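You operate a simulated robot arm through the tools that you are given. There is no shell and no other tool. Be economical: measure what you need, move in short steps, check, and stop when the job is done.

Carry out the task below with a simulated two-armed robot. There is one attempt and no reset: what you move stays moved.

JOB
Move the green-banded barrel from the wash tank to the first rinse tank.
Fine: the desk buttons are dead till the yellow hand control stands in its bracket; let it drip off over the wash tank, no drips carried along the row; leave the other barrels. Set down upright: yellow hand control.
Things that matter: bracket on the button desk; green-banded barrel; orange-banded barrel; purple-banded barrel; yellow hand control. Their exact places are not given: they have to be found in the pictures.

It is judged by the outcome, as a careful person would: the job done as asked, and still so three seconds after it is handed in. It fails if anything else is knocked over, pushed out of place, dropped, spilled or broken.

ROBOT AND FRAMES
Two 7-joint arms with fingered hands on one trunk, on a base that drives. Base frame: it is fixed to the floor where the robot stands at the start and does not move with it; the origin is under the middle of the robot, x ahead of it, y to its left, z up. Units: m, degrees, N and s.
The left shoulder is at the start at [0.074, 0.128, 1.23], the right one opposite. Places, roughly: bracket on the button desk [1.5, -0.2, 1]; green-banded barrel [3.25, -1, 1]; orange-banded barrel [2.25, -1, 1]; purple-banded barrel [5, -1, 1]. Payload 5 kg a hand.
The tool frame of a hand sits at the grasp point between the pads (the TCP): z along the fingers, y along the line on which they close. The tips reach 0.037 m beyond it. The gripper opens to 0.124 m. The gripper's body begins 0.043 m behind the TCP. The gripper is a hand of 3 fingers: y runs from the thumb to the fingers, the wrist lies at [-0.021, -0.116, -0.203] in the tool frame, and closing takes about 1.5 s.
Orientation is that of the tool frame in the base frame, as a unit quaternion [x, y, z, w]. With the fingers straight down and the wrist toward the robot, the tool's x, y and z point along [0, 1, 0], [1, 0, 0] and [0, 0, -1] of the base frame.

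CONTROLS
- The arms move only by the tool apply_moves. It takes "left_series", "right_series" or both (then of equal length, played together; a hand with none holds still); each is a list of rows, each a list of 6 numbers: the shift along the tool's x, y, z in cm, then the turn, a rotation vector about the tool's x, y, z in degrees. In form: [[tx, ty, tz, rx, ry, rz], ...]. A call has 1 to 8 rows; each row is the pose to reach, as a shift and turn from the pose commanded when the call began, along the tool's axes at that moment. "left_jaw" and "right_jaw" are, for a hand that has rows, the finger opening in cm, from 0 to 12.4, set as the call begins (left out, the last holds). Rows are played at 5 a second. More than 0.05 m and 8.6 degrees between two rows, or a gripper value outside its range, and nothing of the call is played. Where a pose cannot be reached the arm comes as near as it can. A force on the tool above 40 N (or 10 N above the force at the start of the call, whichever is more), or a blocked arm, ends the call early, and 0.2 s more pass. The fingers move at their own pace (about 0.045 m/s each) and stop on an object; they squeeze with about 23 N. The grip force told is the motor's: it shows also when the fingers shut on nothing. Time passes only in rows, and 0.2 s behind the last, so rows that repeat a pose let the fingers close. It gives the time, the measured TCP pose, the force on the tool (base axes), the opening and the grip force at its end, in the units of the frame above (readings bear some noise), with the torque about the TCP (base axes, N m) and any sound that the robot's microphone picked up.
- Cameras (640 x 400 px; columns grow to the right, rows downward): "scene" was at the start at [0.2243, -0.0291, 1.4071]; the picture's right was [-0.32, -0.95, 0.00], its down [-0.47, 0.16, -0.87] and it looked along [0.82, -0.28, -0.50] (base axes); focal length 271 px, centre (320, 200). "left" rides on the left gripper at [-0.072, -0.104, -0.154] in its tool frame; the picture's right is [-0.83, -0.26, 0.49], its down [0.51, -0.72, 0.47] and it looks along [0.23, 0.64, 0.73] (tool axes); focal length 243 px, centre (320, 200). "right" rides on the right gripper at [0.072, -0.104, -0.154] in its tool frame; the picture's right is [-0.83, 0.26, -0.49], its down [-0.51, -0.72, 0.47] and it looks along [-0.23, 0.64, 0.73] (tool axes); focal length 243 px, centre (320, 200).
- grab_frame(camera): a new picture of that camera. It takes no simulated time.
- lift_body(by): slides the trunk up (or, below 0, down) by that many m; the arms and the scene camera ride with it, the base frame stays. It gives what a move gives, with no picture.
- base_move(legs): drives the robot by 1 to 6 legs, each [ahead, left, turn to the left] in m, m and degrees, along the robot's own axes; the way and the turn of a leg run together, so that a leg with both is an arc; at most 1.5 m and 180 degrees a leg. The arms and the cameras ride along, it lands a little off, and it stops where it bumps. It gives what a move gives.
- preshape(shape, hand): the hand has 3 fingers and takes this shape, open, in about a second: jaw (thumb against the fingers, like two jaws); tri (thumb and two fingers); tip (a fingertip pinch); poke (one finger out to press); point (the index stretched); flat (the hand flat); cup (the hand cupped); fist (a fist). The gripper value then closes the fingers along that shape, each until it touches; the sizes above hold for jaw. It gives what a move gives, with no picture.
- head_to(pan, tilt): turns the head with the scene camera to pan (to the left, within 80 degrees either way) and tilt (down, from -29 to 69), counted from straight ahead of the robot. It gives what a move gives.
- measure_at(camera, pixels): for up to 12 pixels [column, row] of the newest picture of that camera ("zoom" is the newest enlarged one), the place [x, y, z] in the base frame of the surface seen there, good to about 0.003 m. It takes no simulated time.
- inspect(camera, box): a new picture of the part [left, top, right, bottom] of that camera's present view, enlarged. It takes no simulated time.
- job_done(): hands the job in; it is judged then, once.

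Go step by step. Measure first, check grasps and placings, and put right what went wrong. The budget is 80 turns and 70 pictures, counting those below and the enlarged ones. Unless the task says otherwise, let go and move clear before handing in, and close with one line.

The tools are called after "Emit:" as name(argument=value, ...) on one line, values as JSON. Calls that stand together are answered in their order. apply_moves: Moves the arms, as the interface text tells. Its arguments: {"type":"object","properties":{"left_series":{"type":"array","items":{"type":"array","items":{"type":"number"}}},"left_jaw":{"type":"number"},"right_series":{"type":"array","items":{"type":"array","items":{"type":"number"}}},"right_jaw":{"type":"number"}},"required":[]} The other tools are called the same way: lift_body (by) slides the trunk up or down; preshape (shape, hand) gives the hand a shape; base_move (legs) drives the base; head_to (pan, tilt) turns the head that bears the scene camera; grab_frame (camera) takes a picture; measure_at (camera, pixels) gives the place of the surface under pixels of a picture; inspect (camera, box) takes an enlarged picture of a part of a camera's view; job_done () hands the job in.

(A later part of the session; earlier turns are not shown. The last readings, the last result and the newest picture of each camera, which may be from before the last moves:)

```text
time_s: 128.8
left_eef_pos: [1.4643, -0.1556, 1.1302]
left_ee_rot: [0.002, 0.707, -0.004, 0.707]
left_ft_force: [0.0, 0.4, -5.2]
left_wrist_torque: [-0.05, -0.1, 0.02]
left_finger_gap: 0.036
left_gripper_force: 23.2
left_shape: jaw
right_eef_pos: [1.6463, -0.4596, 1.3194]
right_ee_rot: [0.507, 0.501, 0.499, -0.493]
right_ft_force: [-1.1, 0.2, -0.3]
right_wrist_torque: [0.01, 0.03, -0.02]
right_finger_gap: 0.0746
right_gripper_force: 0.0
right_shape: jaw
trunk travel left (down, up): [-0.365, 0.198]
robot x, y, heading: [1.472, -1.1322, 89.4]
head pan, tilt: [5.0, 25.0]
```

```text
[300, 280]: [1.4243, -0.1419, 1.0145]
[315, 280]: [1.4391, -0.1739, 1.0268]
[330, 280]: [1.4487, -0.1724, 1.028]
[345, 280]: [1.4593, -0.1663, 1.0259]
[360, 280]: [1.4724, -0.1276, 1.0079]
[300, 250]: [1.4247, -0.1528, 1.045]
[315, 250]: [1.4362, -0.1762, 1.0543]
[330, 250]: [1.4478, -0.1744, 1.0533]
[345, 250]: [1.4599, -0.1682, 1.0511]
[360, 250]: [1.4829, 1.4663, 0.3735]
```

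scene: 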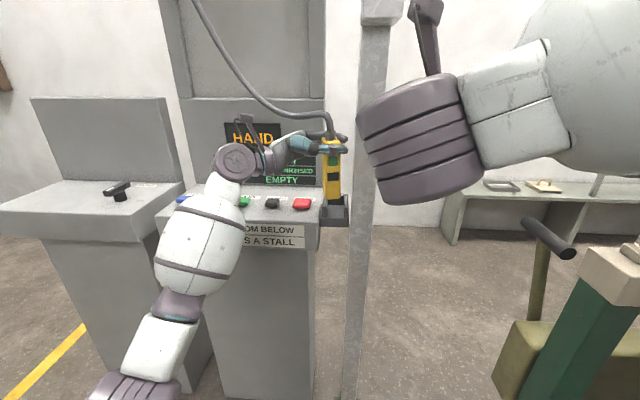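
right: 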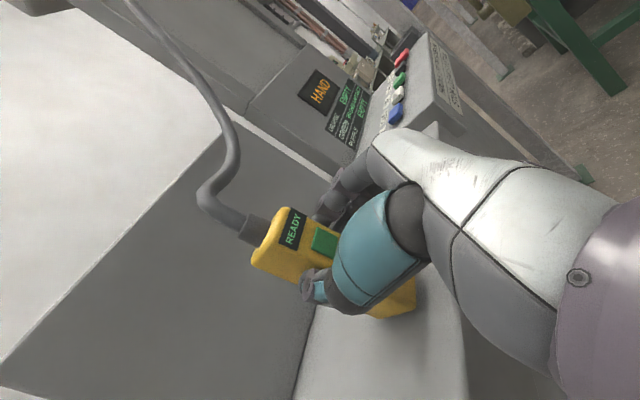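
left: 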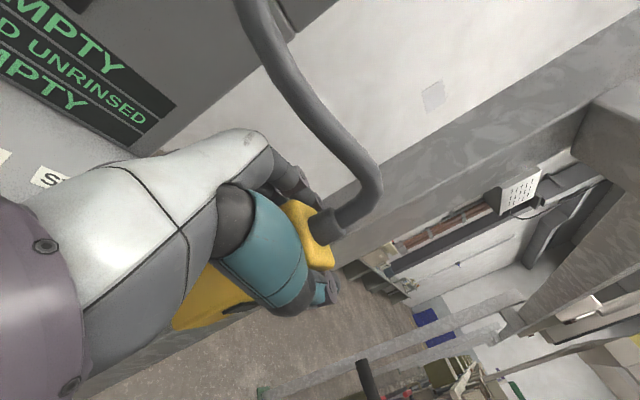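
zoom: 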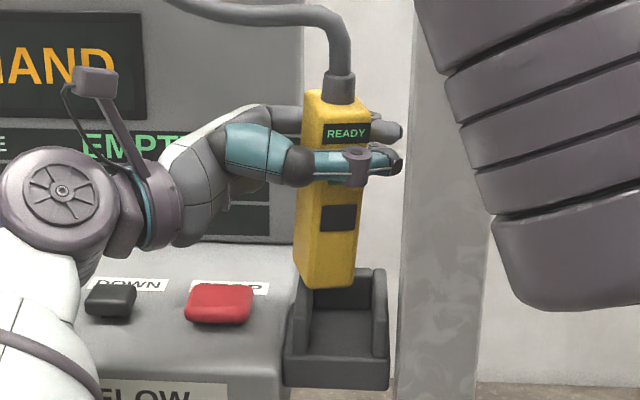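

The pendant hangs a little tilted (foot centre ≈1.446) and yawed. I'll roll the hand 7° to swing the foot right and draw back 1 cm from the back wall, then check.

Emit:
apply_moves(left_series=[[0, -0.5, 0, 0, -3.5, 0], [0, -1, 0, 0, -7, 0], [0, -1, 0, 0, -7, 0]])

Emit:
inspect(camera="scene", box=[280, 120, 380, 230])

Emit:
measure_at(camera="zoom", pixels=[[305, 275], [310, 275], [320, 275], [330, 275], [345, 275], [355, 275], [362, 275], [310, 240], [335, 240], [355, 240], [362, 240]])

```text
time_s: 129.6
left_eef_pos: [1.463, -0.1642, 1.131]
left_ee_rot: [0.002, 0.663, -0.004, 0.749]
left_ft_force: [-0.3, 1.0, -5.4]
left_wrist_torque: [-0.02, -0.07, 0.04]
left_finger_gap: 0.0363
left_gripper_force: 23.0
left_shape: jaw
right_eef_pos: [1.6485, -0.46, 1.3197]
right_ee_rot: [0.507, 0.5, 0.499, -0.494]
right_ft_force: [0.0, 0.7, -0.1]
right_wrist_torque: [0.01, -0.04, 0.01]
right_finger_gap: 0.0749
right_gripper_force: 0.0
right_shape: jaw
trunk travel left (down, up): [-0.365, 0.198]
robot x, y, heading: [1.4702, -1.1293, 89.6]
head pan, tilt: [5.0, 25.0]
```

```text
3.64 times, centred on (330, 175) of scene
```

zoom: 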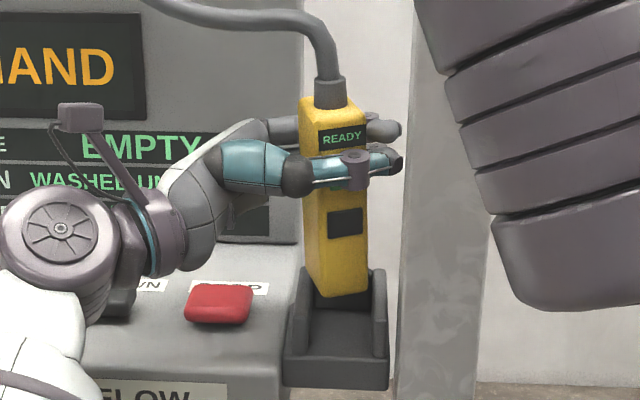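

```text
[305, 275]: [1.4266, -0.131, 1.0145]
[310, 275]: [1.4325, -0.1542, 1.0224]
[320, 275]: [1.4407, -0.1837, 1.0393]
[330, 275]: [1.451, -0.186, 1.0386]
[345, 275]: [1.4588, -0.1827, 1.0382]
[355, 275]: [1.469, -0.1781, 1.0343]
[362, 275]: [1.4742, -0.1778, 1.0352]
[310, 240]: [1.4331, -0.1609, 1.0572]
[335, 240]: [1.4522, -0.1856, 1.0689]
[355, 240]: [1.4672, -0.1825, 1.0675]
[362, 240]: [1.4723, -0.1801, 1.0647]
```

Now the foot spans x 1.43–1.476 with the pocket at 1.4315–1.485. One or two more degrees of roll and then lower gently.

Emit:
apply_moves(left_series=[[0, 0, 0.1, 0, -2, 0], [0.99, 0, -0.02, 0, -2, 0], [1.98, 0, -0.15, 0, -2, 0]])

Emit:
inspect(camera="scene", box=[280, 120, 380, 230])

```text
time_s: 130.4
left_eef_pos: [1.4665, -0.1704, 1.1187]
left_ee_rot: [0.006, 0.648, 0.0, 0.761]
left_ft_force: [1.5, -2.0, 23.0]
left_wrist_torque: [0.31, 0.18, -0.12]
left_finger_gap: 0.036
left_gripper_force: 22.9
left_shape: jaw
right_eef_pos: [1.6471, -0.4637, 1.3231]
right_ee_rot: [0.506, 0.499, 0.5, -0.494]
right_ft_force: [0.4, -0.1, 0.3]
right_wrist_torque: [0.03, -0.01, 0.04]
right_finger_gap: 0.0747
right_gripper_force: 0.0
right_shape: jaw
trunk travel left (down, up): [-0.365, 0.198]
robot x, y, heading: [1.4733, -1.1342, 89.4]
head pan, tilt: [5.0, 25.0]
```

```text
3.64 times, centred on (330, 175) of scene
```

zoom: 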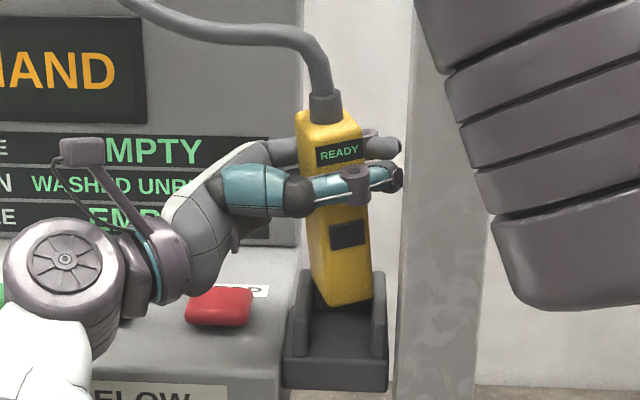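

Emit:
measure_at(camera="zoom", pixels=[[314, 280], [318, 285], [324, 290], [330, 295], [345, 297], [360, 295], [369, 290], [375, 290], [383, 290], [300, 300], [308, 290], [360, 315]])

```text
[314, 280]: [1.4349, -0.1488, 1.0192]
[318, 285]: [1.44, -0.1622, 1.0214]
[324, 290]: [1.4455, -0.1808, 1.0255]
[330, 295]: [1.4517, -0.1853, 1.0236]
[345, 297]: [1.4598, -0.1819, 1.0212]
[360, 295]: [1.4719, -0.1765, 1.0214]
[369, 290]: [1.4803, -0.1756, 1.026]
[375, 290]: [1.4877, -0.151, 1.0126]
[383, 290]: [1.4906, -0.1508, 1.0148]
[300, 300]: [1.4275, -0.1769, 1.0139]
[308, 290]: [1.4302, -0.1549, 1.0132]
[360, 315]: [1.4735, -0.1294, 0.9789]
```

The foot is nearly within the walls but yawed about 12°, so it jams. I'll raise, yaw the hand 12° clockwise, take out 3° of roll, and check.

Emit:
apply_moves(left_series=[[-1.0, 0, 0.15, 0, 0, 0], [-1.7, 0, 0.25, 3, 0, -0.5], [-1.7, 0, 0.3, 7.5, 1.5, -1.2], [-1.65, 0, 0.6, 11.9, 3, -1.9], [-1.65, 0, 0.6, 11.9, 3, -1.9]])

Emit:
inspect(camera="scene", box=[280, 120, 380, 230])

Emit:
measure_at(camera="zoom", pixels=[[305, 270], [310, 270], [318, 270], [330, 270], [345, 270], [360, 270], [366, 270], [320, 240], [340, 240], [360, 240], [395, 170], [390, 180]])

```text
time_s: 131.6
left_eef_pos: [1.4686, -0.165, 1.1278]
left_ee_rot: [0.071, 0.665, -0.084, 0.738]
left_ft_force: [0.1, 0.0, -5.1]
left_wrist_torque: [-0.06, -0.05, 0.03]
left_finger_gap: 0.0354
left_gripper_force: 22.9
left_shape: jaw
right_eef_pos: [1.6472, -0.4587, 1.3192]
right_ee_rot: [0.507, 0.501, 0.499, -0.493]
right_ft_force: [0.2, 0.2, -0.1]
right_wrist_torque: [0.02, -0.02, 0.0]
right_finger_gap: 0.0748
right_gripper_force: 0.1
right_shape: jaw
trunk travel left (down, up): [-0.365, 0.198]
robot x, y, heading: [1.4759, -1.1325, 89.5]
head pan, tilt: [5.0, 25.0]
```

```text
3.64 times, centred on (330, 175) of scene
```

zoom: 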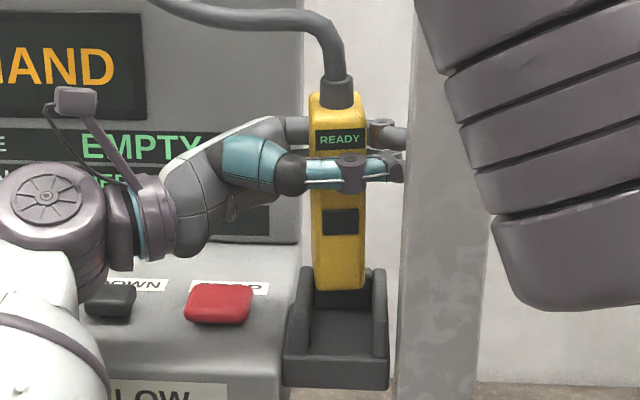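

```text
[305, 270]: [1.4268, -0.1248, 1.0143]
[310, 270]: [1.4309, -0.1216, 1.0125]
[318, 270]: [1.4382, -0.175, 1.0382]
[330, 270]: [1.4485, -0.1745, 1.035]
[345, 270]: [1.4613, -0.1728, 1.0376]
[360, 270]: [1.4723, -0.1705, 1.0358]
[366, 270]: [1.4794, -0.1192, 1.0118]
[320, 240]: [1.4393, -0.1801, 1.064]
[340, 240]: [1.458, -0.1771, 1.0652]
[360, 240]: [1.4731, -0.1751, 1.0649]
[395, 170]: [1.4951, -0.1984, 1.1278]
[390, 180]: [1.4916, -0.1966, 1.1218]
```

Upright now, the foot at x 1.436–1.476 inside the 1.431–1.487 pocket. Lowering straight down, 0.6 cm clear of the back wall.

Emit:
apply_moves(left_series=[[0.02, -0.59, 0.15, 0, 0, 0], [0.8, -0.58, 0.07, 0, 0, 0], [1.6, -0.57, -0.02, 0, 0, 0], [2.4, -0.57, -0.1, 0, 0, 0], [2.9, -0.57, -0.15, 0, 0, 0]])

```text
time_s: 132.8
left_eef_pos: [1.4687, -0.177, 1.1072]
left_ee_rot: [0.075, 0.664, -0.081, 0.739]
left_ft_force: [1.6, 2.3, 34.8]
left_wrist_torque: [0.58, -0.18, 0.46]
left_finger_gap: 0.0384
left_gripper_force: 23.2
left_shape: jaw
right_eef_pos: [1.6486, -0.4652, 1.3227]
right_ee_rot: [0.505, 0.499, 0.501, -0.494]
right_ft_force: [0.2, -0.4, -0.5]
right_wrist_torque: [0.02, 0.03, -0.03]
right_finger_gap: 0.075
right_gripper_force: 0.0
right_shape: jaw
trunk travel left (down, up): [-0.365, 0.198]
robot x, y, heading: [1.475, -1.1303, 89.4]
head pan, tilt: [5.0, 25.0]
```

Emit:
inspect(camera="scene", box=[280, 120, 380, 230])

Emit:
measure_at(camera="zoom", pixels=[[310, 285], [314, 290], [320, 290], [330, 295], [345, 295], [360, 292], [368, 288], [374, 285], [340, 305], [340, 315], [320, 240], [360, 240]])

```text
3.64 times, centred on (330, 175) of scene
```

zoom: 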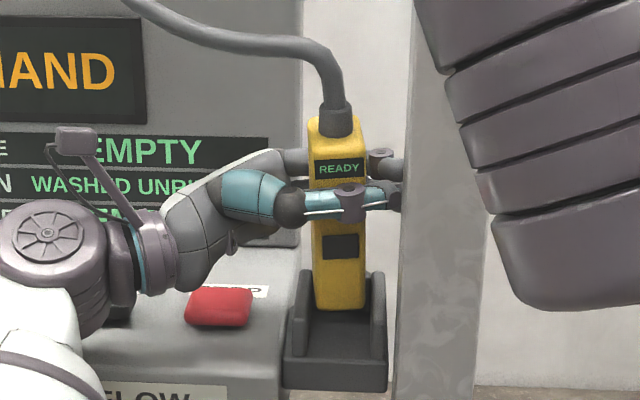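

```text
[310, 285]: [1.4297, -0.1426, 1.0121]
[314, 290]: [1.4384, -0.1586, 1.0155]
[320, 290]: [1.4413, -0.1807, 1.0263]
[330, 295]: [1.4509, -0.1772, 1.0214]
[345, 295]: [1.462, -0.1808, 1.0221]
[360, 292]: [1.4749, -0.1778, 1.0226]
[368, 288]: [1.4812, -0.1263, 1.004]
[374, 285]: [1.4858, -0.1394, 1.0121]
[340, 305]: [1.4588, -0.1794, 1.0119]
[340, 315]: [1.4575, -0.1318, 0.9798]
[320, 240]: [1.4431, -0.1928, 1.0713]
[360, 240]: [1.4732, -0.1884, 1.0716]
```

By sightline the front foot edge is already inside the pocket (z≈1.00), while the back foot edge sits on the back wall: the pendant is really ~0.058 deep and leans towards me. I'll raise, tilt it upright (8°, foot swings forward to me), and look.

Emit:
apply_moves(left_series=[[-1.0, 0, 0.1, 0, 0, 0], [-2.0, 0, 0.21, 0, 0, 0], [-2.0, -0.15, 0.24, -0.4, -0.9, -4], [-1.98, -0.3, 0.27, -0.8, -1.7, -8], [-1.98, -0.3, 0.27, -0.8, -1.7, -8]])

Emit:
inspect(camera="scene", box=[280, 120, 380, 230])

Emit:
measure_at(camera="zoom", pixels=[[312, 280], [316, 280], [320, 280], [330, 285], [345, 285], [360, 282], [366, 280], [320, 240], [360, 240], [340, 298], [340, 305], [340, 312]])

```text
time_s: 134.0
left_eef_pos: [1.4682, -0.1743, 1.1172]
left_ee_rot: [0.017, 0.658, -0.131, 0.741]
left_ft_force: [-0.8, 6.5, -7.9]
left_wrist_torque: [0.15, 0.0, 0.15]
left_finger_gap: 0.0369
left_gripper_force: 23.2
left_shape: jaw
right_eef_pos: [1.6472, -0.4572, 1.3191]
right_ee_rot: [0.507, 0.501, 0.499, -0.493]
right_ft_force: [-0.7, 0.8, 0.6]
right_wrist_torque: [0.05, -0.03, -0.03]
right_finger_gap: 0.0748
right_gripper_force: 0.0
right_shape: jaw
trunk travel left (down, up): [-0.365, 0.198]
robot x, y, heading: [1.4697, -1.1339, 89.3]
head pan, tilt: [5.0, 25.0]
```

```text
3.64 times, centred on (330, 175) of scene
```

zoom: 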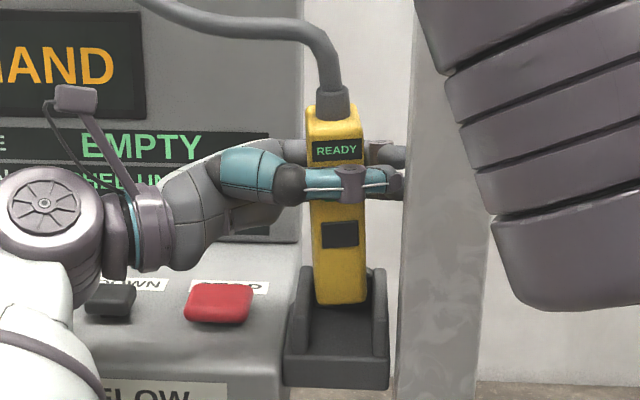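

```text
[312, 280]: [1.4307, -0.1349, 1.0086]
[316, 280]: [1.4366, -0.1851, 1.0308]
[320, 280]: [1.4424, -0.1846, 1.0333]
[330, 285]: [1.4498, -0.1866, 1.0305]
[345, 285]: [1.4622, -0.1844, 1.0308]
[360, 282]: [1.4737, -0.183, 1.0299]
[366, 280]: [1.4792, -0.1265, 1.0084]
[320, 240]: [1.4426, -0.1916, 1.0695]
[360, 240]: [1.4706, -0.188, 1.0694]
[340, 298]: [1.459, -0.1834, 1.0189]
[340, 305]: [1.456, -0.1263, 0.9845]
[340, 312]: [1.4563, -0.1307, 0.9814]
```

Still leaning ~6°, and a small +y force suggests the rear fingertip is catching the post's back edge. I'll shift left 4 mm, tilt 5° more, roll 2° for the foot, draw back 4 mm, then lower 2 cm.

Emit:
apply_moves(left_series=[[-0.01, -0.11, -0.36, 0, 0, 0], [0.03, -0.48, -0.31, -0.16, -3.0, -4.5], [0.03, -0.48, -0.31, -0.16, -3.0, -4.5], [1.0, -0.33, -0.44, -0.16, -3.0, -4.5], [1.99, -0.19, -0.58, -0.16, -3.0, -4.5]])

Emit:
inspect(camera="scene", box=[280, 120, 380, 230])

Emit:
measure_at(camera="zoom", pixels=[[312, 290], [316, 290], [320, 290], [330, 300], [345, 300], [360, 300], [366, 290], [320, 250], [360, 250], [340, 310], [340, 316], [340, 322]])

```text
time_s: 135.2
left_eef_pos: [1.464, -0.1768, 1.0978]
left_ee_rot: [-0.012, 0.639, -0.16, 0.752]
left_ft_force: [-2.7, 11.3, 1.1]
left_wrist_torque: [0.22, -0.35, 0.55]
left_finger_gap: 0.0384
left_gripper_force: 22.5
left_shape: jaw
right_eef_pos: [1.647, -0.4579, 1.3178]
right_ee_rot: [0.507, 0.501, 0.499, -0.494]
right_ft_force: [0.2, -0.8, -0.2]
right_wrist_torque: [0.04, 0.03, 0.0]
right_finger_gap: 0.0748
right_gripper_force: 0.0
right_shape: jaw
trunk travel left (down, up): [-0.365, 0.198]
robot x, y, heading: [1.4727, -1.1283, 89.7]
head pan, tilt: [5.0, 25.0]
```

```text
3.64 times, centred on (330, 175) of scene
```

zoom: 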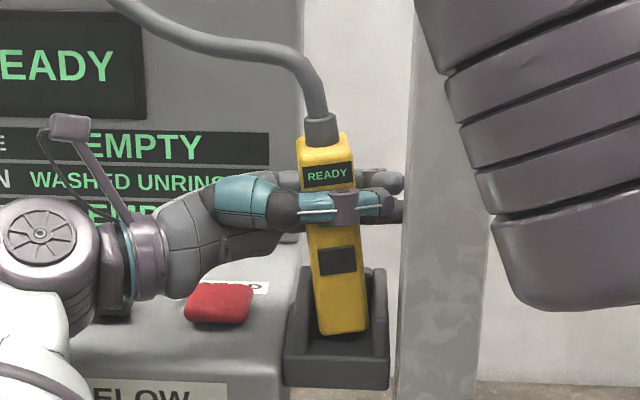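

```text
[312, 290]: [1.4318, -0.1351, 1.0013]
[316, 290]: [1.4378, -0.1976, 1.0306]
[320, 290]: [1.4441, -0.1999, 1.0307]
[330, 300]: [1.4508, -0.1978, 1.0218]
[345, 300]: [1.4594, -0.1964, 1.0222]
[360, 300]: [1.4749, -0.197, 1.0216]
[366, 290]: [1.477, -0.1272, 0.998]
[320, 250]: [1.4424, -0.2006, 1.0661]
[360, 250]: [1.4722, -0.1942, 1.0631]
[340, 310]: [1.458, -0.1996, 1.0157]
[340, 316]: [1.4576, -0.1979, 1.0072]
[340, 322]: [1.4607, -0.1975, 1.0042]
```

The desk display changed from HAND to READY: the pendant is registering in the bracket. Foot z≈0.99; I'll lower the last ~1.3 cm and then release.

Emit:
apply_moves(left_series=[[0.5, 0.1, -0.1, 0, 0, 0], [1.0, 0.22, -0.19, 0, 0.5, 0], [1.3, 0.3, -0.24, -0.3, 1.5, -0.2]])

Emit:
apply_moves(left_series=[[0, 0, 0, 0, 0, 0], [0, 0, 0, 0, 0, 0], [0, 0, 0, 0, 0, 0], [0, 0, 0, 0, 0, 0]], left_jaw=7.5)

Emit:
inspect(camera="scene", box=[260, 100, 380, 230])

```text
time_s: 136.0
left_eef_pos: [1.4648, -0.1775, 1.0864]
left_ee_rot: [-0.013, 0.649, -0.16, 0.744]
left_ft_force: [0.2, 16.2, 10.7]
left_wrist_torque: [0.49, -0.43, 0.5]
left_finger_gap: 0.0384
left_gripper_force: 23.0
left_shape: jaw
right_eef_pos: [1.6473, -0.4595, 1.3188]
right_ee_rot: [0.506, 0.501, 0.5, -0.493]
right_ft_force: [0.8, -0.1, -0.2]
right_wrist_torque: [0.01, 0.0, 0.02]
right_finger_gap: 0.0745
right_gripper_force: 0.0
right_shape: jaw
trunk travel left (down, up): [-0.365, 0.198]
robot x, y, heading: [1.4734, -1.1316, 89.4]
head pan, tilt: [5.0, 25.0]
```

```text
time_s: 137.0
left_eef_pos: [1.4642, -0.1792, 1.0852]
left_ee_rot: [-0.013, 0.649, -0.159, 0.744]
left_ft_force: [0.0, -0.1, 0.2]
left_wrist_torque: [0.01, 0.02, 0.0]
left_finger_gap: 0.0742
left_gripper_force: 0.1
left_shape: jaw
right_eef_pos: [1.6463, -0.4607, 1.3203]
right_ee_rot: [0.506, 0.501, 0.499, -0.494]
right_ft_force: [-0.1, -0.2, 0.0]
right_wrist_torque: [0.03, -0.01, 0.01]
right_finger_gap: 0.0748
right_gripper_force: 0.0
right_shape: jaw
trunk travel left (down, up): [-0.365, 0.198]
robot x, y, heading: [1.4749, -1.1327, 89.6]
head pan, tilt: [5.0, 25.0]
```

```text
3.08 times, centred on (320, 165) of scene
```

zoom: 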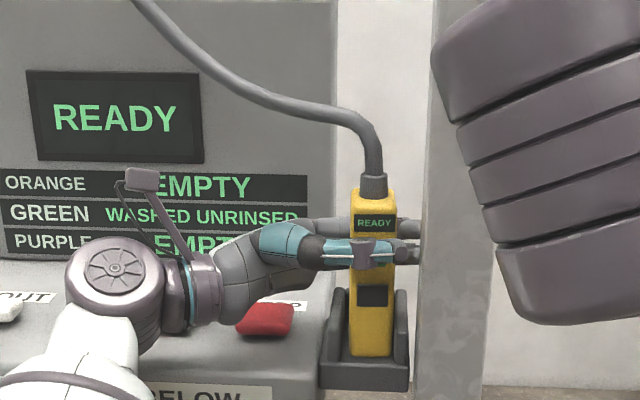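

The pendant stands upright in the bracket and the desk reads READY. I'll back the left hand out along its fingers with a slight rise.

Emit:
apply_moves(left_series=[[-0.5, -0.1, -1.5, 0, 0, 0], [-1.1, -0.25, -4.0, 0, 0, 0], [-2.1, -0.5, -7.5, 0, 0, 0], [-3.0, -0.7, -11, 0, 0, 0], [-5, -1.5, -14, 0, 0, 0], [-8, -4, -16, 0, 0, 0]], left_jaw=8.5)

Emit:
inspect(camera="scene", box=[180, 80, 400, 240])

```text
time_s: 138.4
left_eef_pos: [1.291, -0.1673, 1.1455]
left_ee_rot: [-0.014, 0.649, -0.16, 0.744]
left_ft_force: [-0.3, 0.1, -0.4]
left_wrist_torque: [-0.02, 0.01, 0.03]
left_finger_gap: 0.0848
left_gripper_force: 0.0
left_shape: jaw
right_eef_pos: [1.6461, -0.4613, 1.3191]
right_ee_rot: [0.507, 0.5, 0.499, -0.493]
right_ft_force: [0.1, -1.1, -0.7]
right_wrist_torque: [0.0, 0.01, 0.0]
right_finger_gap: 0.0748
right_gripper_force: 0.1
right_shape: jaw
trunk travel left (down, up): [-0.365, 0.198]
robot x, y, heading: [1.4761, -1.1335, 89.3]
head pan, tilt: [5.0, 25.0]
```

```text
2.50 times, centred on (290, 160) of scene
```

zoom: 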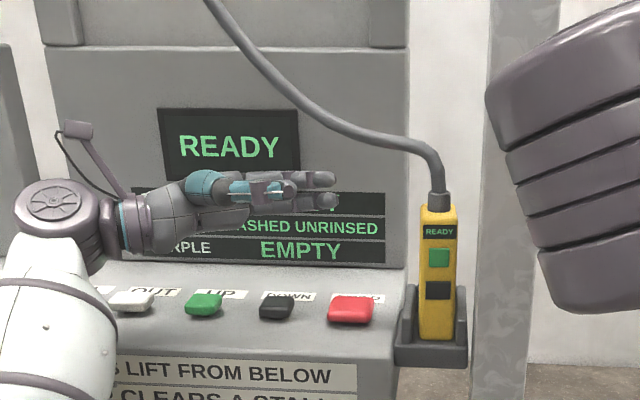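

Bracket done. About nine pictures remain, so I'll spare them. I'll drive back from the desk, and turn both hands fingers-down while pulling the left hand in.

Emit:
base_move(legs=[[-0.28, 0, 0], [0, 0.6, 0]])

Emit:
apply_moves(left_series=[[1.0, -3.8, 0.75, -1.7, 8.2, 0.1], [2.0, -7.6, 1.5, -3.4, 16.4, 0.3], [3.1, -11.4, 2.2, -5.2, 24.6, 0.4], [4.1, -15.2, 3.0, -7, 32.8, 0.5], [5.1, -19, 3.7, -8.7, 41, 0.7], [6.1, -22.8, 4.5, -10.4, 49.1, 0.8], [7.2, -26.6, 5.2, -12.2, 57.3, 0.9], [8.2, -30.4, 6.0, -13.9, 65.5, 1.1]], right_series=[[0, 0, 0, 4.9, -4.9, -4.9], [0, 0, 0, 9.8, -9.8, -9.8], [0, 0, 0, 14.7, -14.7, -14.7], [0, 0, 0, 19.6, -19.6, -19.6], [0, 0, 0, 24.5, -24.5, -24.5], [0, 0, 0, 29.4, -29.4, -29.4], [0, 0, 0, 34.3, -34.3, -34.3], [0, 0, 0, 39.2, -39.2, -39.2]])

Emit:
apply_moves(left_series=[[0, 0, 0, -1, 4.7, 0.1], [0, 0, 0, -2, 9.4, 0.1], [0, 0, 0, -3, 14, 0.2], [0, 0, 0, -4, 18.8, 0.3], [0, 0, 0, -5, 23.5, 0.4], [0, 0, 0, -6, 28.2, 0.5], [0, 0, 0, -7, 32.8, 0.5]], right_series=[[0, 0, 0, 4.3, -4.3, -4.3], [0, 0, 0, 8.6, -8.6, -8.6], [0, 0, 0, 12.9, -12.9, -12.9], [0, 0, 0, 17.2, -17.2, -17.2], [0, 0, 0, 21.5, -21.5, -21.5], [0, 0, 0, 25.8, -25.8, -25.8], [0, 0, 0, 30.1, -30.1, -30.1]])

```text
time_s: 145.6
left_eef_pos: [0.6943, -0.444, 1.1467]
left_ee_rot: [-0.014, 0.649, -0.159, 0.744]
left_ft_force: [0.2, 0.6, -0.4]
left_wrist_torque: [-0.04, 0.02, -0.01]
left_finger_gap: 0.0847
left_gripper_force: 0.0
left_shape: jaw
right_eef_pos: [1.0519, -0.735, 1.3201]
right_ee_rot: [0.506, 0.501, 0.499, -0.494]
right_ft_force: [0.1, 0.1, -0.5]
right_wrist_torque: [-0.03, -0.01, 0.01]
right_finger_gap: 0.0747
right_gripper_force: 0.0
right_shape: jaw
trunk travel left (down, up): [-0.365, 0.198]
robot x, y, heading: [0.8829, -1.4091, 89.8]
head pan, tilt: [5.0, 25.0]
```

```text
time_s: 147.4
left_eef_pos: [0.6968, -0.7663, 1.1454]
left_ee_rot: [-0.006, 0.962, -0.058, 0.268]
left_ft_force: [0.9, -0.2, -0.4]
left_wrist_torque: [0.03, -0.02, 0.0]
left_finger_gap: 0.0848
left_gripper_force: 0.1
left_shape: jaw
right_eef_pos: [1.0514, -0.7374, 1.3208]
right_ee_rot: [0.259, 0.899, 0.249, -0.251]
right_ft_force: [-0.1, -0.1, -0.1]
right_wrist_torque: [-0.01, 0.01, 0.04]
right_finger_gap: 0.0749
right_gripper_force: 0.0
right_shape: jaw
trunk travel left (down, up): [-0.365, 0.198]
robot x, y, heading: [0.8813, -1.4057, 89.6]
head pan, tilt: [5.0, 25.0]
```

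```text
time_s: 149.0
left_eef_pos: [0.695, -0.763, 1.1451]
left_ee_rot: [-0.001, 1.0, 0.001, -0.013]
left_ft_force: [0.4, 0.3, -0.6]
left_wrist_torque: [0.01, 0.01, 0.03]
left_finger_gap: 0.0848
left_gripper_force: 0.1
left_shape: jaw
right_eef_pos: [1.0512, -0.7344, 1.3185]
right_ee_rot: [0.005, 1.0, -0.009, -0.001]
right_ft_force: [0.2, -0.3, 0.1]
right_wrist_torque: [0.01, -0.04, 0.03]
right_finger_gap: 0.0748
right_gripper_force: 0.0
right_shape: jaw
trunk travel left (down, up): [-0.365, 0.198]
robot x, y, heading: [0.8789, -1.4071, 89.4]
head pan, tilt: [5.0, 25.0]
```

Both hands point down. I'll lower the right arm out of the camera's line of sight, shape the left hand to poke, and drive to the heading‑45° stance at the buttons.

Emit:
apply_moves(right_series=[[-1.5, -1.5, 4.4, 0, 0, 0], [-3, -3, 8.8, 0, 0, 0], [-4.5, -4.5, 13.2, 0, 0, 0], [-6, -6, 17.6, 0, 0, 0], [-7.5, -7.5, 22, 0, 0, 0], [-9, -9, 26.4, 0, 0, 0], [-10.5, -10.5, 30.8, 0, 0, 0], [-12, -12, 35, 0, 0, 0]])

Emit:
preshape(shape="poke", hand="left")

Emit:
base_move(legs=[[0, 0, -45], [0.42, 0.45, 0]])

Emit:
head_to(pan=-53, tilt=2)

Emit:
grab_frame(camera="scene")

```text
time_s: 150.8
left_eef_pos: [0.6972, -0.7652, 1.1461]
left_ee_rot: [-0.001, 1.0, 0.0, -0.013]
left_ft_force: [1.2, -0.5, -0.6]
left_wrist_torque: [0.01, 0.03, 0.04]
left_finger_gap: 0.0848
left_gripper_force: 0.1
left_shape: jaw
right_eef_pos: [1.1736, -0.8602, 0.9708]
right_ee_rot: [0.006, 1.0, -0.007, -0.001]
right_ft_force: [0.4, -0.6, 0.3]
right_wrist_torque: [-0.03, 0.06, 0.01]
right_finger_gap: 0.0747
right_gripper_force: 0.0
right_shape: jaw
trunk travel left (down, up): [-0.365, 0.198]
robot x, y, heading: [0.8767, -1.4071, 89.6]
head pan, tilt: [5.0, 25.0]
```

```text
time_s: 151.7
left_eef_pos: [0.6949, -0.7638, 1.1462]
left_ee_rot: [-0.001, 1.0, 0.0, -0.013]
left_ft_force: [0.5, 0.6, 0.7]
left_wrist_torque: [-0.03, 0.0, 0.01]
left_finger_gap: 0.0
left_gripper_force: 0.0
left_shape: poke
right_eef_pos: [1.1703, -0.86, 0.9721]
right_ee_rot: [0.004, 1.0, -0.008, 0.0]
right_ft_force: [-0.8, 0.0, -1.1]
right_wrist_torque: [0.01, 0.01, 0.0]
right_finger_gap: 0.075
right_gripper_force: 0.1
right_shape: jaw
trunk travel left (down, up): [-0.365, 0.198]
robot x, y, heading: [0.8791, -1.4074, 89.9]
head pan, tilt: [5.0, 25.0]
```

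```text
time_s: 153.9
left_eef_pos: [1.14, -0.7709, 1.137]
left_ee_rot: [0.326, 0.945, 0.0, -0.013]
left_ft_force: [0.9, -0.4, 0.3]
left_wrist_torque: [0.01, -0.05, -0.01]
left_finger_gap: 0.0
left_gripper_force: 0.1
left_shape: poke
right_eef_pos: [1.453, -1.1447, 0.9624]
right_ee_rot: [0.33, 0.944, -0.016, -0.002]
right_ft_force: [-1.0, -0.7, 0.2]
right_wrist_torque: [0.01, -0.01, 0.01]
right_finger_gap: 0.075
right_gripper_force: 0.0
right_shape: jaw
trunk travel left (down, up): [-0.365, 0.198]
robot x, y, heading: [0.883, -1.4023, 51.6]
head pan, tilt: [5.0, 25.0]
stopped in leg 1: the robot was blocked; the commanded pose is now the measured one
```

```text
time_s: 155.2
left_eef_pos: [1.1435, -0.7714, 1.1347]
left_ee_rot: [0.327, 0.945, -0.003, -0.012]
left_ft_force: [0.5, -0.7, 0.2]
left_wrist_torque: [-0.02, 0.0, 0.07]
left_finger_gap: 0.0001
left_gripper_force: 0.1
left_shape: poke
right_eef_pos: [1.4545, -1.1442, 0.9608]
right_ee_rot: [0.332, 0.943, -0.018, -0.003]
right_ft_force: [-0.1, 0.0, -0.3]
right_wrist_torque: [-0.01, -0.01, 0.01]
right_finger_gap: 0.075
right_gripper_force: 0.1
right_shape: jaw
trunk travel left (down, up): [-0.365, 0.198]
robot x, y, heading: [0.8813, -1.4034, 51.2]
head pan, tilt: [-53.0, 2.0]
```

```text
8 pictures are left
```

scene: 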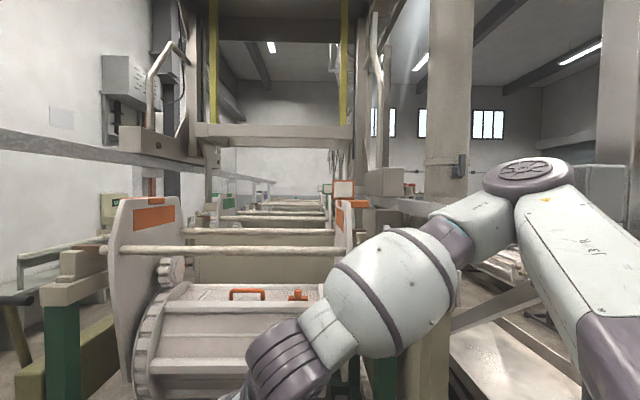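

The base was blocked while turning (near the side table); I'll move away from it. First I'll measure the gantry in this view: beam (270,130), its legs (212,170),(350,165), tags (228,203),(343,188).

Emit:
measure_at(camera="scene", pixels=[[270, 130], [270, 145], [212, 60], [344, 60], [203, 170], [209, 190], [356, 165], [330, 190], [228, 203], [150, 145], [280, 206], [385, 180]])

Emit:
base_move(legs=[[0.45, 0.42, 0], [0, 0, -6]])

```text
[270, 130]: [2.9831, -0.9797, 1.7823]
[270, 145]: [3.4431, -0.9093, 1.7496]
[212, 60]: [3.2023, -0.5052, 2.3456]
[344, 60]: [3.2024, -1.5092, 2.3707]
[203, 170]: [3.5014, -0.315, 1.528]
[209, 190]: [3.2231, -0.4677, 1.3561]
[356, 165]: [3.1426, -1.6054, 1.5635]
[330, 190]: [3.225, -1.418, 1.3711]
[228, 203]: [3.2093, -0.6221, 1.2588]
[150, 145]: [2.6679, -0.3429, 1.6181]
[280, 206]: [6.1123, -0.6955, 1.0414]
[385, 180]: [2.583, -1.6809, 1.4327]
```

```text
time_s: 158.6
left_eef_pos: [1.1078, -0.2821, 1.1429]
left_ee_rot: [0.332, 0.943, 0.001, -0.014]
left_ft_force: [-0.4, -0.9, 1.5]
left_wrist_torque: [0.03, 0.01, 0.06]
left_finger_gap: 0.0
left_gripper_force: 0.0
left_shape: poke
right_eef_pos: [1.4169, -0.6498, 0.9719]
right_ee_rot: [0.334, 0.942, -0.006, -0.002]
right_ft_force: [-0.5, 0.1, -0.2]
right_wrist_torque: [0.04, 0.02, -0.01]
right_finger_gap: 0.0748
right_gripper_force: 0.1
right_shape: jaw
trunk travel left (down, up): [-0.365, 0.198]
robot x, y, heading: [0.8461, -0.8892, 50.9]
head pan, tilt: [-53.0, 2.0]
stopped in leg 1: the robot was blocked; the commanded pose is now the measured one
```

The robot stopped at (0.85,-0.89), heading 51; all the buttons are within the left hand's reach from here. The gantry stands over the green barrel (columns at x≈3.20). I'll zoom on the lifting frame and hooks.

Emit:
inspect(camera="scene", box=[180, 90, 440, 255])

```text
2.42 times, centred on (310, 172) of scene
```

zoom: 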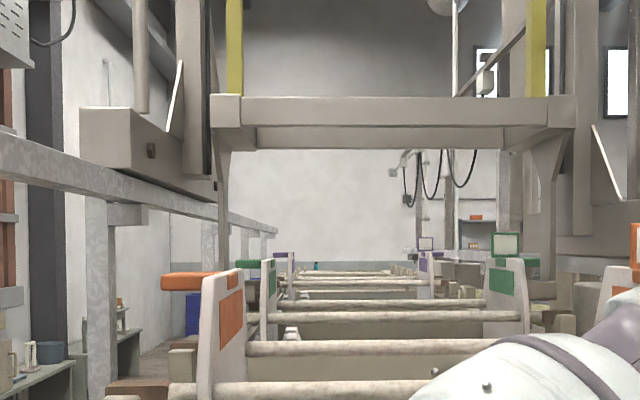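

Emit:
measure_at(camera="zoom", pixels=[[222, 160], [222, 210], [222, 260], [548, 180], [540, 230], [548, 270], [545, 290], [248, 263], [528, 268], [500, 250], [400, 115], [400, 140]])

```text
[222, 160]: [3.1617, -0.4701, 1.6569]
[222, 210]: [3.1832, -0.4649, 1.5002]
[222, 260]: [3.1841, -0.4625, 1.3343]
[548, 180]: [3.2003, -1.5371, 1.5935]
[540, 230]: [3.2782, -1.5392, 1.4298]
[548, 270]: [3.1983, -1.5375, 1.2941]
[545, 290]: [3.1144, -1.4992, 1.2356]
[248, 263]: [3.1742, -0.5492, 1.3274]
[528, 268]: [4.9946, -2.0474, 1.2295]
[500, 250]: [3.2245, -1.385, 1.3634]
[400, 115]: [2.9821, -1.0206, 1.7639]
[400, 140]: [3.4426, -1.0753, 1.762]
```

The lifting frame's arms (y -0.465 / -1.537) hang beside the green ears (z≈1.33) and reach below them, to z≈1.24: the hooks look to be under the ears already, so UP is the first thing to try. I'll bring the poke finger over the UP button and check its tip.

Emit:
apply_moves(left_series=[[1.05, 3.4, 0, 0, 0, 0], [2.1, 6.7, 0, 0, 0, 0], [3.2, 10, 0, 0, 0, 0], [4.2, 13.4, 0, 0, 0, 0]])

Emit:
grab_frame(camera="left")

```text
time_s: 159.8
left_eef_pos: [1.1348, -0.1373, 1.1601]
left_ee_rot: [0.316, 0.949, 0.015, -0.016]
left_ft_force: [0.7, 1.0, -0.3]
left_wrist_torque: [-0.02, 0.03, 0.01]
left_finger_gap: 0.0
left_gripper_force: 0.0
left_shape: poke
right_eef_pos: [1.4094, -0.6455, 0.9697]
right_ee_rot: [0.329, 0.944, -0.005, -0.003]
right_ft_force: [1.3, 0.7, -0.2]
right_wrist_torque: [-0.02, 0.1, 0.01]
right_finger_gap: 0.0748
right_gripper_force: 0.0
right_shape: jaw
trunk travel left (down, up): [-0.365, 0.198]
robot x, y, heading: [0.8449, -0.8893, 51.6]
head pan, tilt: [-53.0, 2.0]
stopped in row 4 (left hand): the arm was blocked; the commanded pose is now the measured one
```

```text
6 pictures are left
```

left: 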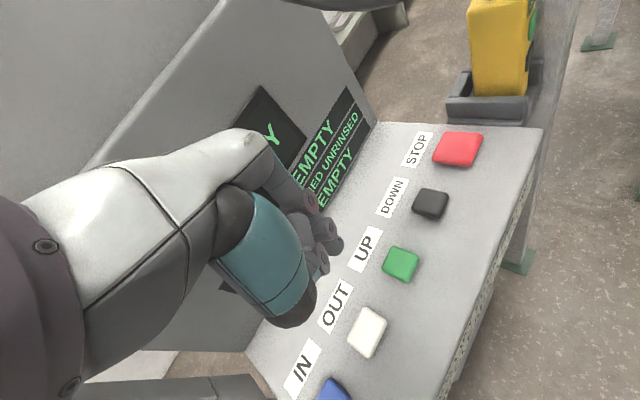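

Emit:
measure_at(camera="left", pixels=[[336, 242], [325, 258], [312, 275], [318, 225], [305, 205], [290, 310], [400, 262], [365, 330], [430, 203], [457, 148], [335, 390], [345, 150]])

```text
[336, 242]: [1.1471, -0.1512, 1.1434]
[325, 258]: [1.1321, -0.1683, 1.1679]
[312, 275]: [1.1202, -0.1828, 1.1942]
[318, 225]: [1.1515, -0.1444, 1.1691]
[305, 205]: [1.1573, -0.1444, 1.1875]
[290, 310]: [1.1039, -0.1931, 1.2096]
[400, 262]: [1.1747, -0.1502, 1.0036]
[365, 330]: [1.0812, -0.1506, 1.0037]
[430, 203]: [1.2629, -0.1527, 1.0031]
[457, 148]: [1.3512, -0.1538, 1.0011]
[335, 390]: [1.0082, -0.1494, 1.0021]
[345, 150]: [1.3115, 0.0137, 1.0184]
```

The fingertip is about 1.5 cm to tool −x of the TCP, at z≈1.125; UP's centre is (1.172,-0.150), top z 1.004. I'll go down first, away from the cable, and then over the button.

Emit:
apply_moves(left_series=[[0, 0, 4, 0, 0, 0], [-1.2, 0.7, 7, 0, 0, 0], [-2.5, 1.3, 9.5, 0, 0, 0], [-2.7, 1.3, 11, 0, 0, 0]])

```text
time_s: 160.6
left_eef_pos: [1.1308, -0.1187, 1.201]
left_ee_rot: [0.293, 0.951, 0.102, 0.005]
left_ft_force: [-6.8, 4.5, 4.6]
left_wrist_torque: [-0.44, -0.28, -0.15]
left_finger_gap: 0.0001
left_gripper_force: 0.1
left_shape: poke
right_eef_pos: [1.404, -0.6421, 0.9705]
right_ee_rot: [0.324, 0.946, -0.003, -0.004]
right_ft_force: [1.1, 0.1, 0.5]
right_wrist_torque: [0.04, 0.08, 0.04]
right_finger_gap: 0.0751
right_gripper_force: 0.0
right_shape: jaw
trunk travel left (down, up): [-0.365, 0.198]
robot x, y, heading: [0.8435, -0.8858, 52.0]
head pan, tilt: [-53.0, 2.0]
stopped in row 3 (left hand): the arm was blocked; the commanded pose is now the measured one
```

Something (likely the left elbow over the drive desk) blocks the arm, pushing it up. I'll raise the trunk to free it, back away, and take a straight heading‑90° stance instead.

Emit:
lift_body(by=0.12)

Emit:
base_move(legs=[[-0.35, 0, 0], [0, 0, 38]])

```text
time_s: 162.1
left_eef_pos: [1.1435, -0.1103, 1.3038]
left_ee_rot: [0.303, 0.949, 0.091, 0.008]
left_ft_force: [-0.7, 1.1, -0.4]
left_wrist_torque: [0.04, -0.06, 0.02]
left_finger_gap: 0.0
left_gripper_force: 0.0
left_shape: poke
right_eef_pos: [1.4076, -0.6315, 1.091]
right_ee_rot: [0.327, 0.945, -0.008, -0.001]
right_ft_force: [-0.7, -0.1, 0.2]
right_wrist_torque: [0.0, -0.01, -0.01]
right_finger_gap: 0.0749
right_gripper_force: 0.0
right_shape: jaw
trunk travel left (down, up): [-0.485, 0.078]
robot x, y, heading: [0.844, -0.8861, 51.5]
head pan, tilt: [-53.0, 2.0]
```

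```text
time_s: 166.2
left_eef_pos: [0.3873, -0.362, 1.3063]
left_ee_rot: [-0.023, 0.996, 0.088, -0.022]
left_ft_force: [0.1, 0.5, -0.1]
left_wrist_torque: [0.0, 0.01, -0.02]
left_finger_gap: 0.0
left_gripper_force: 0.0
left_shape: poke
right_eef_pos: [0.9167, -0.612, 1.09]
right_ee_rot: [0.003, 1.0, -0.008, 0.002]
right_ft_force: [-0.7, 0.6, 0.1]
right_wrist_torque: [-0.02, 0.0, -0.01]
right_finger_gap: 0.0747
right_gripper_force: 0.1
right_shape: jaw
trunk travel left (down, up): [-0.485, 0.078]
robot x, y, heading: [0.6271, -1.1655, 89.8]
head pan, tilt: [-53.0, 2.0]
```

Free now. I'll shift to stand at x≈1.3 in front of the button desk and level the left hand.

Emit:
base_move(legs=[[0, -0.67, 0], [0.12, 0, 0]])

Emit:
apply_moves(left_series=[[0, 0, 0, 5, -1.1, 0], [0, 0, 0, 10.1, -2.3, 0], [0, 0, 0, 10.1, -2.3, 0]])

Emit:
head_to(pan=-79, tilt=0)

```text
time_s: 173.3
left_eef_pos: [1.058, -0.2485, 1.3078]
left_ee_rot: [-0.023, 0.995, 0.09, -0.022]
left_ft_force: [0.0, -0.7, -0.3]
left_wrist_torque: [0.02, 0.03, 0.02]
left_finger_gap: 0.0001
left_gripper_force: 0.0
left_shape: poke
right_eef_pos: [1.5864, -0.4984, 1.0921]
right_ee_rot: [0.002, 1.0, -0.008, 0.002]
right_ft_force: [-0.5, 0.4, -0.2]
right_wrist_torque: [0.02, 0.01, 0.02]
right_finger_gap: 0.0746
right_gripper_force: 0.0
right_shape: jaw
trunk travel left (down, up): [-0.485, 0.078]
robot x, y, heading: [1.2946, -1.0436, 89.4]
head pan, tilt: [-53.0, 2.0]
```

```text
time_s: 174.1
left_eef_pos: [1.057, -0.2461, 1.3047]
left_ee_rot: [-0.022, 1.0, 0.0, 0.001]
left_ft_force: [-0.5, -0.3, -1.4]
left_wrist_torque: [0.01, -0.02, 0.0]
left_finger_gap: 0.0
left_gripper_force: 0.0
left_shape: poke
right_eef_pos: [1.5858, -0.4965, 1.09]
right_ee_rot: [0.002, 1.0, -0.008, 0.002]
right_ft_force: [0.2, 0.2, 1.2]
right_wrist_torque: [-0.01, -0.01, -0.01]
right_finger_gap: 0.075
right_gripper_force: 0.1
right_shape: jaw
trunk travel left (down, up): [-0.485, 0.078]
robot x, y, heading: [1.2932, -1.0478, 89.8]
head pan, tilt: [-53.0, 2.0]
```

```text
time_s: 175.0
left_eef_pos: [1.0578, -0.246, 1.3064]
left_ee_rot: [-0.023, 1.0, 0.001, 0.001]
left_ft_force: [0.6, 0.0, -0.2]
left_wrist_torque: [-0.02, -0.04, 0.0]
left_finger_gap: 0.0002
left_gripper_force: 0.2
left_shape: poke
right_eef_pos: [1.5865, -0.4977, 1.0908]
right_ee_rot: [0.003, 1.0, -0.009, 0.002]
right_ft_force: [0.1, -0.2, 0.1]
right_wrist_torque: [-0.02, 0.02, 0.03]
right_finger_gap: 0.075
right_gripper_force: 0.0
right_shape: jaw
trunk travel left (down, up): [-0.485, 0.078]
robot x, y, heading: [1.2965, -1.0454, 89.4]
head pan, tilt: [-79.0, 0.0]
```

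Emit:
apply_moves(left_series=[[0, 0, 4.6, 0, 0, 0], [0, 0, 9.2, 0, 0, 0], [0, 0, 13.8, 0, 0, 0], [0, 0, 18.4, 0, 0, 0], [-3.4, 3.1, 18.4, 0, 0, 0], [-6.8, 6.2, 18.4, 0, 0, 0], [-10.25, 9.35, 18.4, 0, 0, 0], [-10.25, 9.35, 23, 0, 0, 0]])

```text
time_s: 176.8
left_eef_pos: [1.1543, -0.1483, 1.0743]
left_ee_rot: [-0.022, 1.0, 0.002, 0.001]
left_ft_force: [-0.2, 0.6, 0.4]
left_wrist_torque: [0.0, -0.02, 0.01]
left_finger_gap: 0.0
left_gripper_force: 0.0
left_shape: poke
right_eef_pos: [1.5841, -0.4963, 1.0902]
right_ee_rot: [0.002, 1.0, -0.01, 0.002]
right_ft_force: [-1.0, 0.9, 0.0]
right_wrist_torque: [0.01, 0.01, 0.01]
right_finger_gap: 0.0748
right_gripper_force: 0.0
right_shape: jaw
trunk travel left (down, up): [-0.485, 0.078]
robot x, y, heading: [1.2943, -1.0456, 89.6]
head pan, tilt: [-79.0, 0.0]
```

Over UP with no contact. Pressing gently.

Emit:
apply_moves(left_series=[[0, 0, 2, 0, 0, 0], [0, 0, 3, 0, 0, 0], [0, 0, 3.7, 0, 0, 0], [0, 0, 4.2, 0, 0, 0], [0, 0, 4.2, 0, 0, 0]])

```text
time_s: 178.0
left_eef_pos: [1.1578, -0.1481, 1.0345]
left_ee_rot: [-0.022, 1.0, 0.002, 0.0]
left_ft_force: [-0.3, 0.0, 3.0]
left_wrist_torque: [0.05, -0.02, 0.03]
left_finger_gap: 0.0
left_gripper_force: 0.0
left_shape: poke
right_eef_pos: [1.586, -0.4979, 1.0906]
right_ee_rot: [0.003, 1.0, -0.008, 0.002]
right_ft_force: [0.7, -0.3, -0.4]
right_wrist_torque: [-0.02, -0.01, 0.0]
right_finger_gap: 0.0748
right_gripper_force: 0.0
right_shape: jaw
trunk travel left (down, up): [-0.485, 0.078]
robot x, y, heading: [1.2985, -1.046, 89.7]
head pan, tilt: [-79.0, 0.0]
heard: click
```

A click: UP is pressed. I'll hold it for 1.6 s and look at the crane.

Emit:
apply_moves(left_series=[[0, 0, 0, 0, 0, 0], [0, 0, 0, 0, 0, 0], [0, 0, 0, 0, 0, 0], [0, 0, 0, 0, 0, 0], [0, 0, 0, 0, 0, 0], [0, 0, 0, 0, 0, 0], [0, 0, 0, 0, 0, 0], [0, 0, 0, 0, 0, 0]])

Emit:
inspect(camera="scene", box=[200, 40, 560, 300])

Emit:
measure_at(camera="zoom", pixels=[[330, 130], [330, 150], [330, 170], [330, 110], [330, 90], [330, 200], [330, 220]])

```text
time_s: 179.8
left_eef_pos: [1.1567, -0.1485, 1.0339]
left_ee_rot: [-0.022, 1.0, 0.001, 0.0]
left_ft_force: [-0.3, 1.3, 3.4]
left_wrist_torque: [0.02, -0.03, -0.02]
left_finger_gap: 0.0
left_gripper_force: 0.1
left_shape: poke
right_eef_pos: [1.5872, -0.4979, 1.0915]
right_ee_rot: [0.003, 1.0, -0.009, 0.002]
right_ft_force: [-1.5, -0.4, 0.1]
right_wrist_torque: [0.03, 0.0, 0.01]
right_finger_gap: 0.0746
right_gripper_force: 0.0
right_shape: jaw
trunk travel left (down, up): [-0.485, 0.078]
robot x, y, heading: [1.297, -1.0473, 89.7]
head pan, tilt: [-79.0, 0.0]
```

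```text
1.54 times, centred on (380, 170) of scene
```

zoom: 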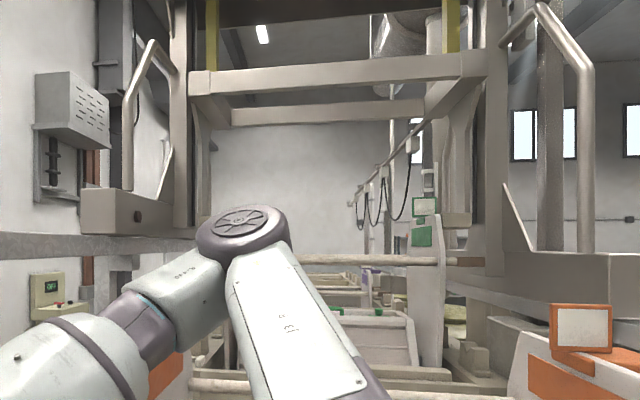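

```text
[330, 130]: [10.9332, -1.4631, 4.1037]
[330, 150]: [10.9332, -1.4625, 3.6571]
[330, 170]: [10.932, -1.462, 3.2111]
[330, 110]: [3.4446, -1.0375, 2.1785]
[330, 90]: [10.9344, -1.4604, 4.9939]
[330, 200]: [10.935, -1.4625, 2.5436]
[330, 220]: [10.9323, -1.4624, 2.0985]
```

The barrel is rising on both hooks (beam from 1.76 to 2.18). I'll keep holding UP.

Emit:
apply_moves(left_series=[[0, 0, 0, 0, 0, 0], [0, 0, 0, 0, 0, 0], [0, 0, 0, 0, 0, 0], [0, 0, 0, 0, 0, 0], [0, 0, 0, 0, 0, 0], [0, 0, 0, 0, 0, 0], [0, 0, 0, 0, 0, 0], [0, 0, 0, 0, 0, 0]])

Emit:
apply_moves(left_series=[[0, 0, 0, 0, 0, 0], [0, 0, 0, 0, 0, 0], [0, 0, 0, 0, 0, 0], [0, 0, 0, 0, 0, 0], [0, 0, 0, 0, 0, 0], [0, 0, 0, 0, 0, 0], [0, 0, 0, 0, 0, 0], [0, 0, 0, 0, 0, 0]])

Emit:
apply_moves(left_series=[[0, 0, 0, 0, 0, 0], [0, 0, 0, 0, 0, 0], [0, 0, 0, 0, 0, 0], [0, 0, 0, 0, 0, 0], [0, 0, 0, 0, 0, 0], [0, 0, 0, 0, 0, 0], [0, 0, 0, 0, 0, 0], [0, 0, -4, 0, 0, 0]])

Emit:
inspect(camera="scene", box=[200, 0, 560, 300])

Emit:
measure_at(camera="zoom", pixels=[[330, 20], [330, 40], [330, 60], [330, 80], [330, 100], [330, 120], [330, 140], [330, 160], [400, 180], [400, 200], [400, 230], [400, 260]])

```text
time_s: 181.6
left_eef_pos: [1.156, -0.1488, 1.0338]
left_ee_rot: [-0.023, 1.0, 0.001, 0.0]
left_ft_force: [0.6, 0.3, 3.8]
left_wrist_torque: [0.05, -0.05, -0.04]
left_finger_gap: 0.0
left_gripper_force: 0.0
left_shape: poke
right_eef_pos: [1.5853, -0.4968, 1.0904]
right_ee_rot: [0.002, 1.0, -0.008, 0.003]
right_ft_force: [-0.3, -0.2, 0.2]
right_wrist_torque: [0.0, 0.01, 0.04]
right_finger_gap: 0.075
right_gripper_force: 0.0
right_shape: jaw
trunk travel left (down, up): [-0.485, 0.078]
robot x, y, heading: [1.2927, -1.0433, 89.8]
head pan, tilt: [-79.0, 0.0]
```

```text
time_s: 183.4
left_eef_pos: [1.1572, -0.1493, 1.0333]
left_ee_rot: [-0.023, 1.0, 0.001, 0.0]
left_ft_force: [-0.4, 0.3, 3.5]
left_wrist_torque: [0.06, -0.02, -0.04]
left_finger_gap: 0.0
left_gripper_force: 0.0
left_shape: poke
right_eef_pos: [1.586, -0.4974, 1.0909]
right_ee_rot: [0.003, 1.0, -0.008, 0.001]
right_ft_force: [-0.2, -0.8, 0.2]
right_wrist_torque: [0.01, 0.03, 0.02]
right_finger_gap: 0.0749
right_gripper_force: 0.1
right_shape: jaw
trunk travel left (down, up): [-0.485, 0.078]
robot x, y, heading: [1.299, -1.046, 89.3]
head pan, tilt: [-79.0, 0.0]
```

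```text
time_s: 185.2
left_eef_pos: [1.1588, -0.1488, 1.0728]
left_ee_rot: [-0.022, 1.0, 0.002, 0.0]
left_ft_force: [-0.5, 0.3, -0.7]
left_wrist_torque: [0.03, 0.01, -0.02]
left_finger_gap: 0.0
left_gripper_force: 0.0
left_shape: poke
right_eef_pos: [1.5867, -0.4976, 1.0897]
right_ee_rot: [0.003, 1.0, -0.009, 0.001]
right_ft_force: [0.4, -0.2, 0.3]
right_wrist_torque: [0.02, 0.01, -0.02]
right_finger_gap: 0.0748
right_gripper_force: 0.1
right_shape: jaw
trunk travel left (down, up): [-0.485, 0.078]
robot x, y, heading: [1.2941, -1.044, 89.5]
head pan, tilt: [-79.0, 0.0]
```

```text
1.33 times, centred on (380, 150) of scene
```

zoom: 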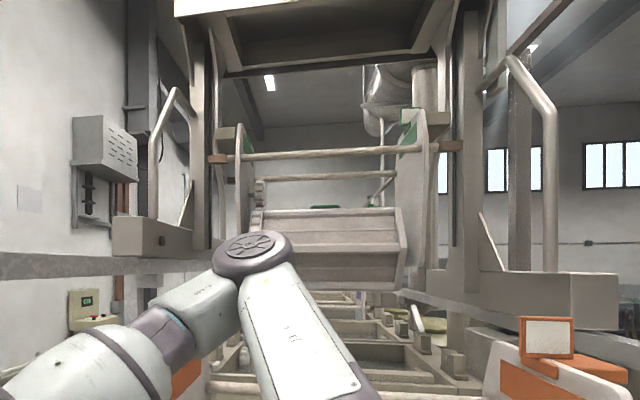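

```text
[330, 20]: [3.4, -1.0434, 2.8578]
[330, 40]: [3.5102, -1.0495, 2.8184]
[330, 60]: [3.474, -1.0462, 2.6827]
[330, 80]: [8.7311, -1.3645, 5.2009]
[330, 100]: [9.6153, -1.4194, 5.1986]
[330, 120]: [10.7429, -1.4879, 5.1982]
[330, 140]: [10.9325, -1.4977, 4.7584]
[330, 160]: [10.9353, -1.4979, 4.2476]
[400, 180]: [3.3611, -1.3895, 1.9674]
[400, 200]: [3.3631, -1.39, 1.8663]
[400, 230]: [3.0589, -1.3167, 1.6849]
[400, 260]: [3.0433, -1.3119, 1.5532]
```

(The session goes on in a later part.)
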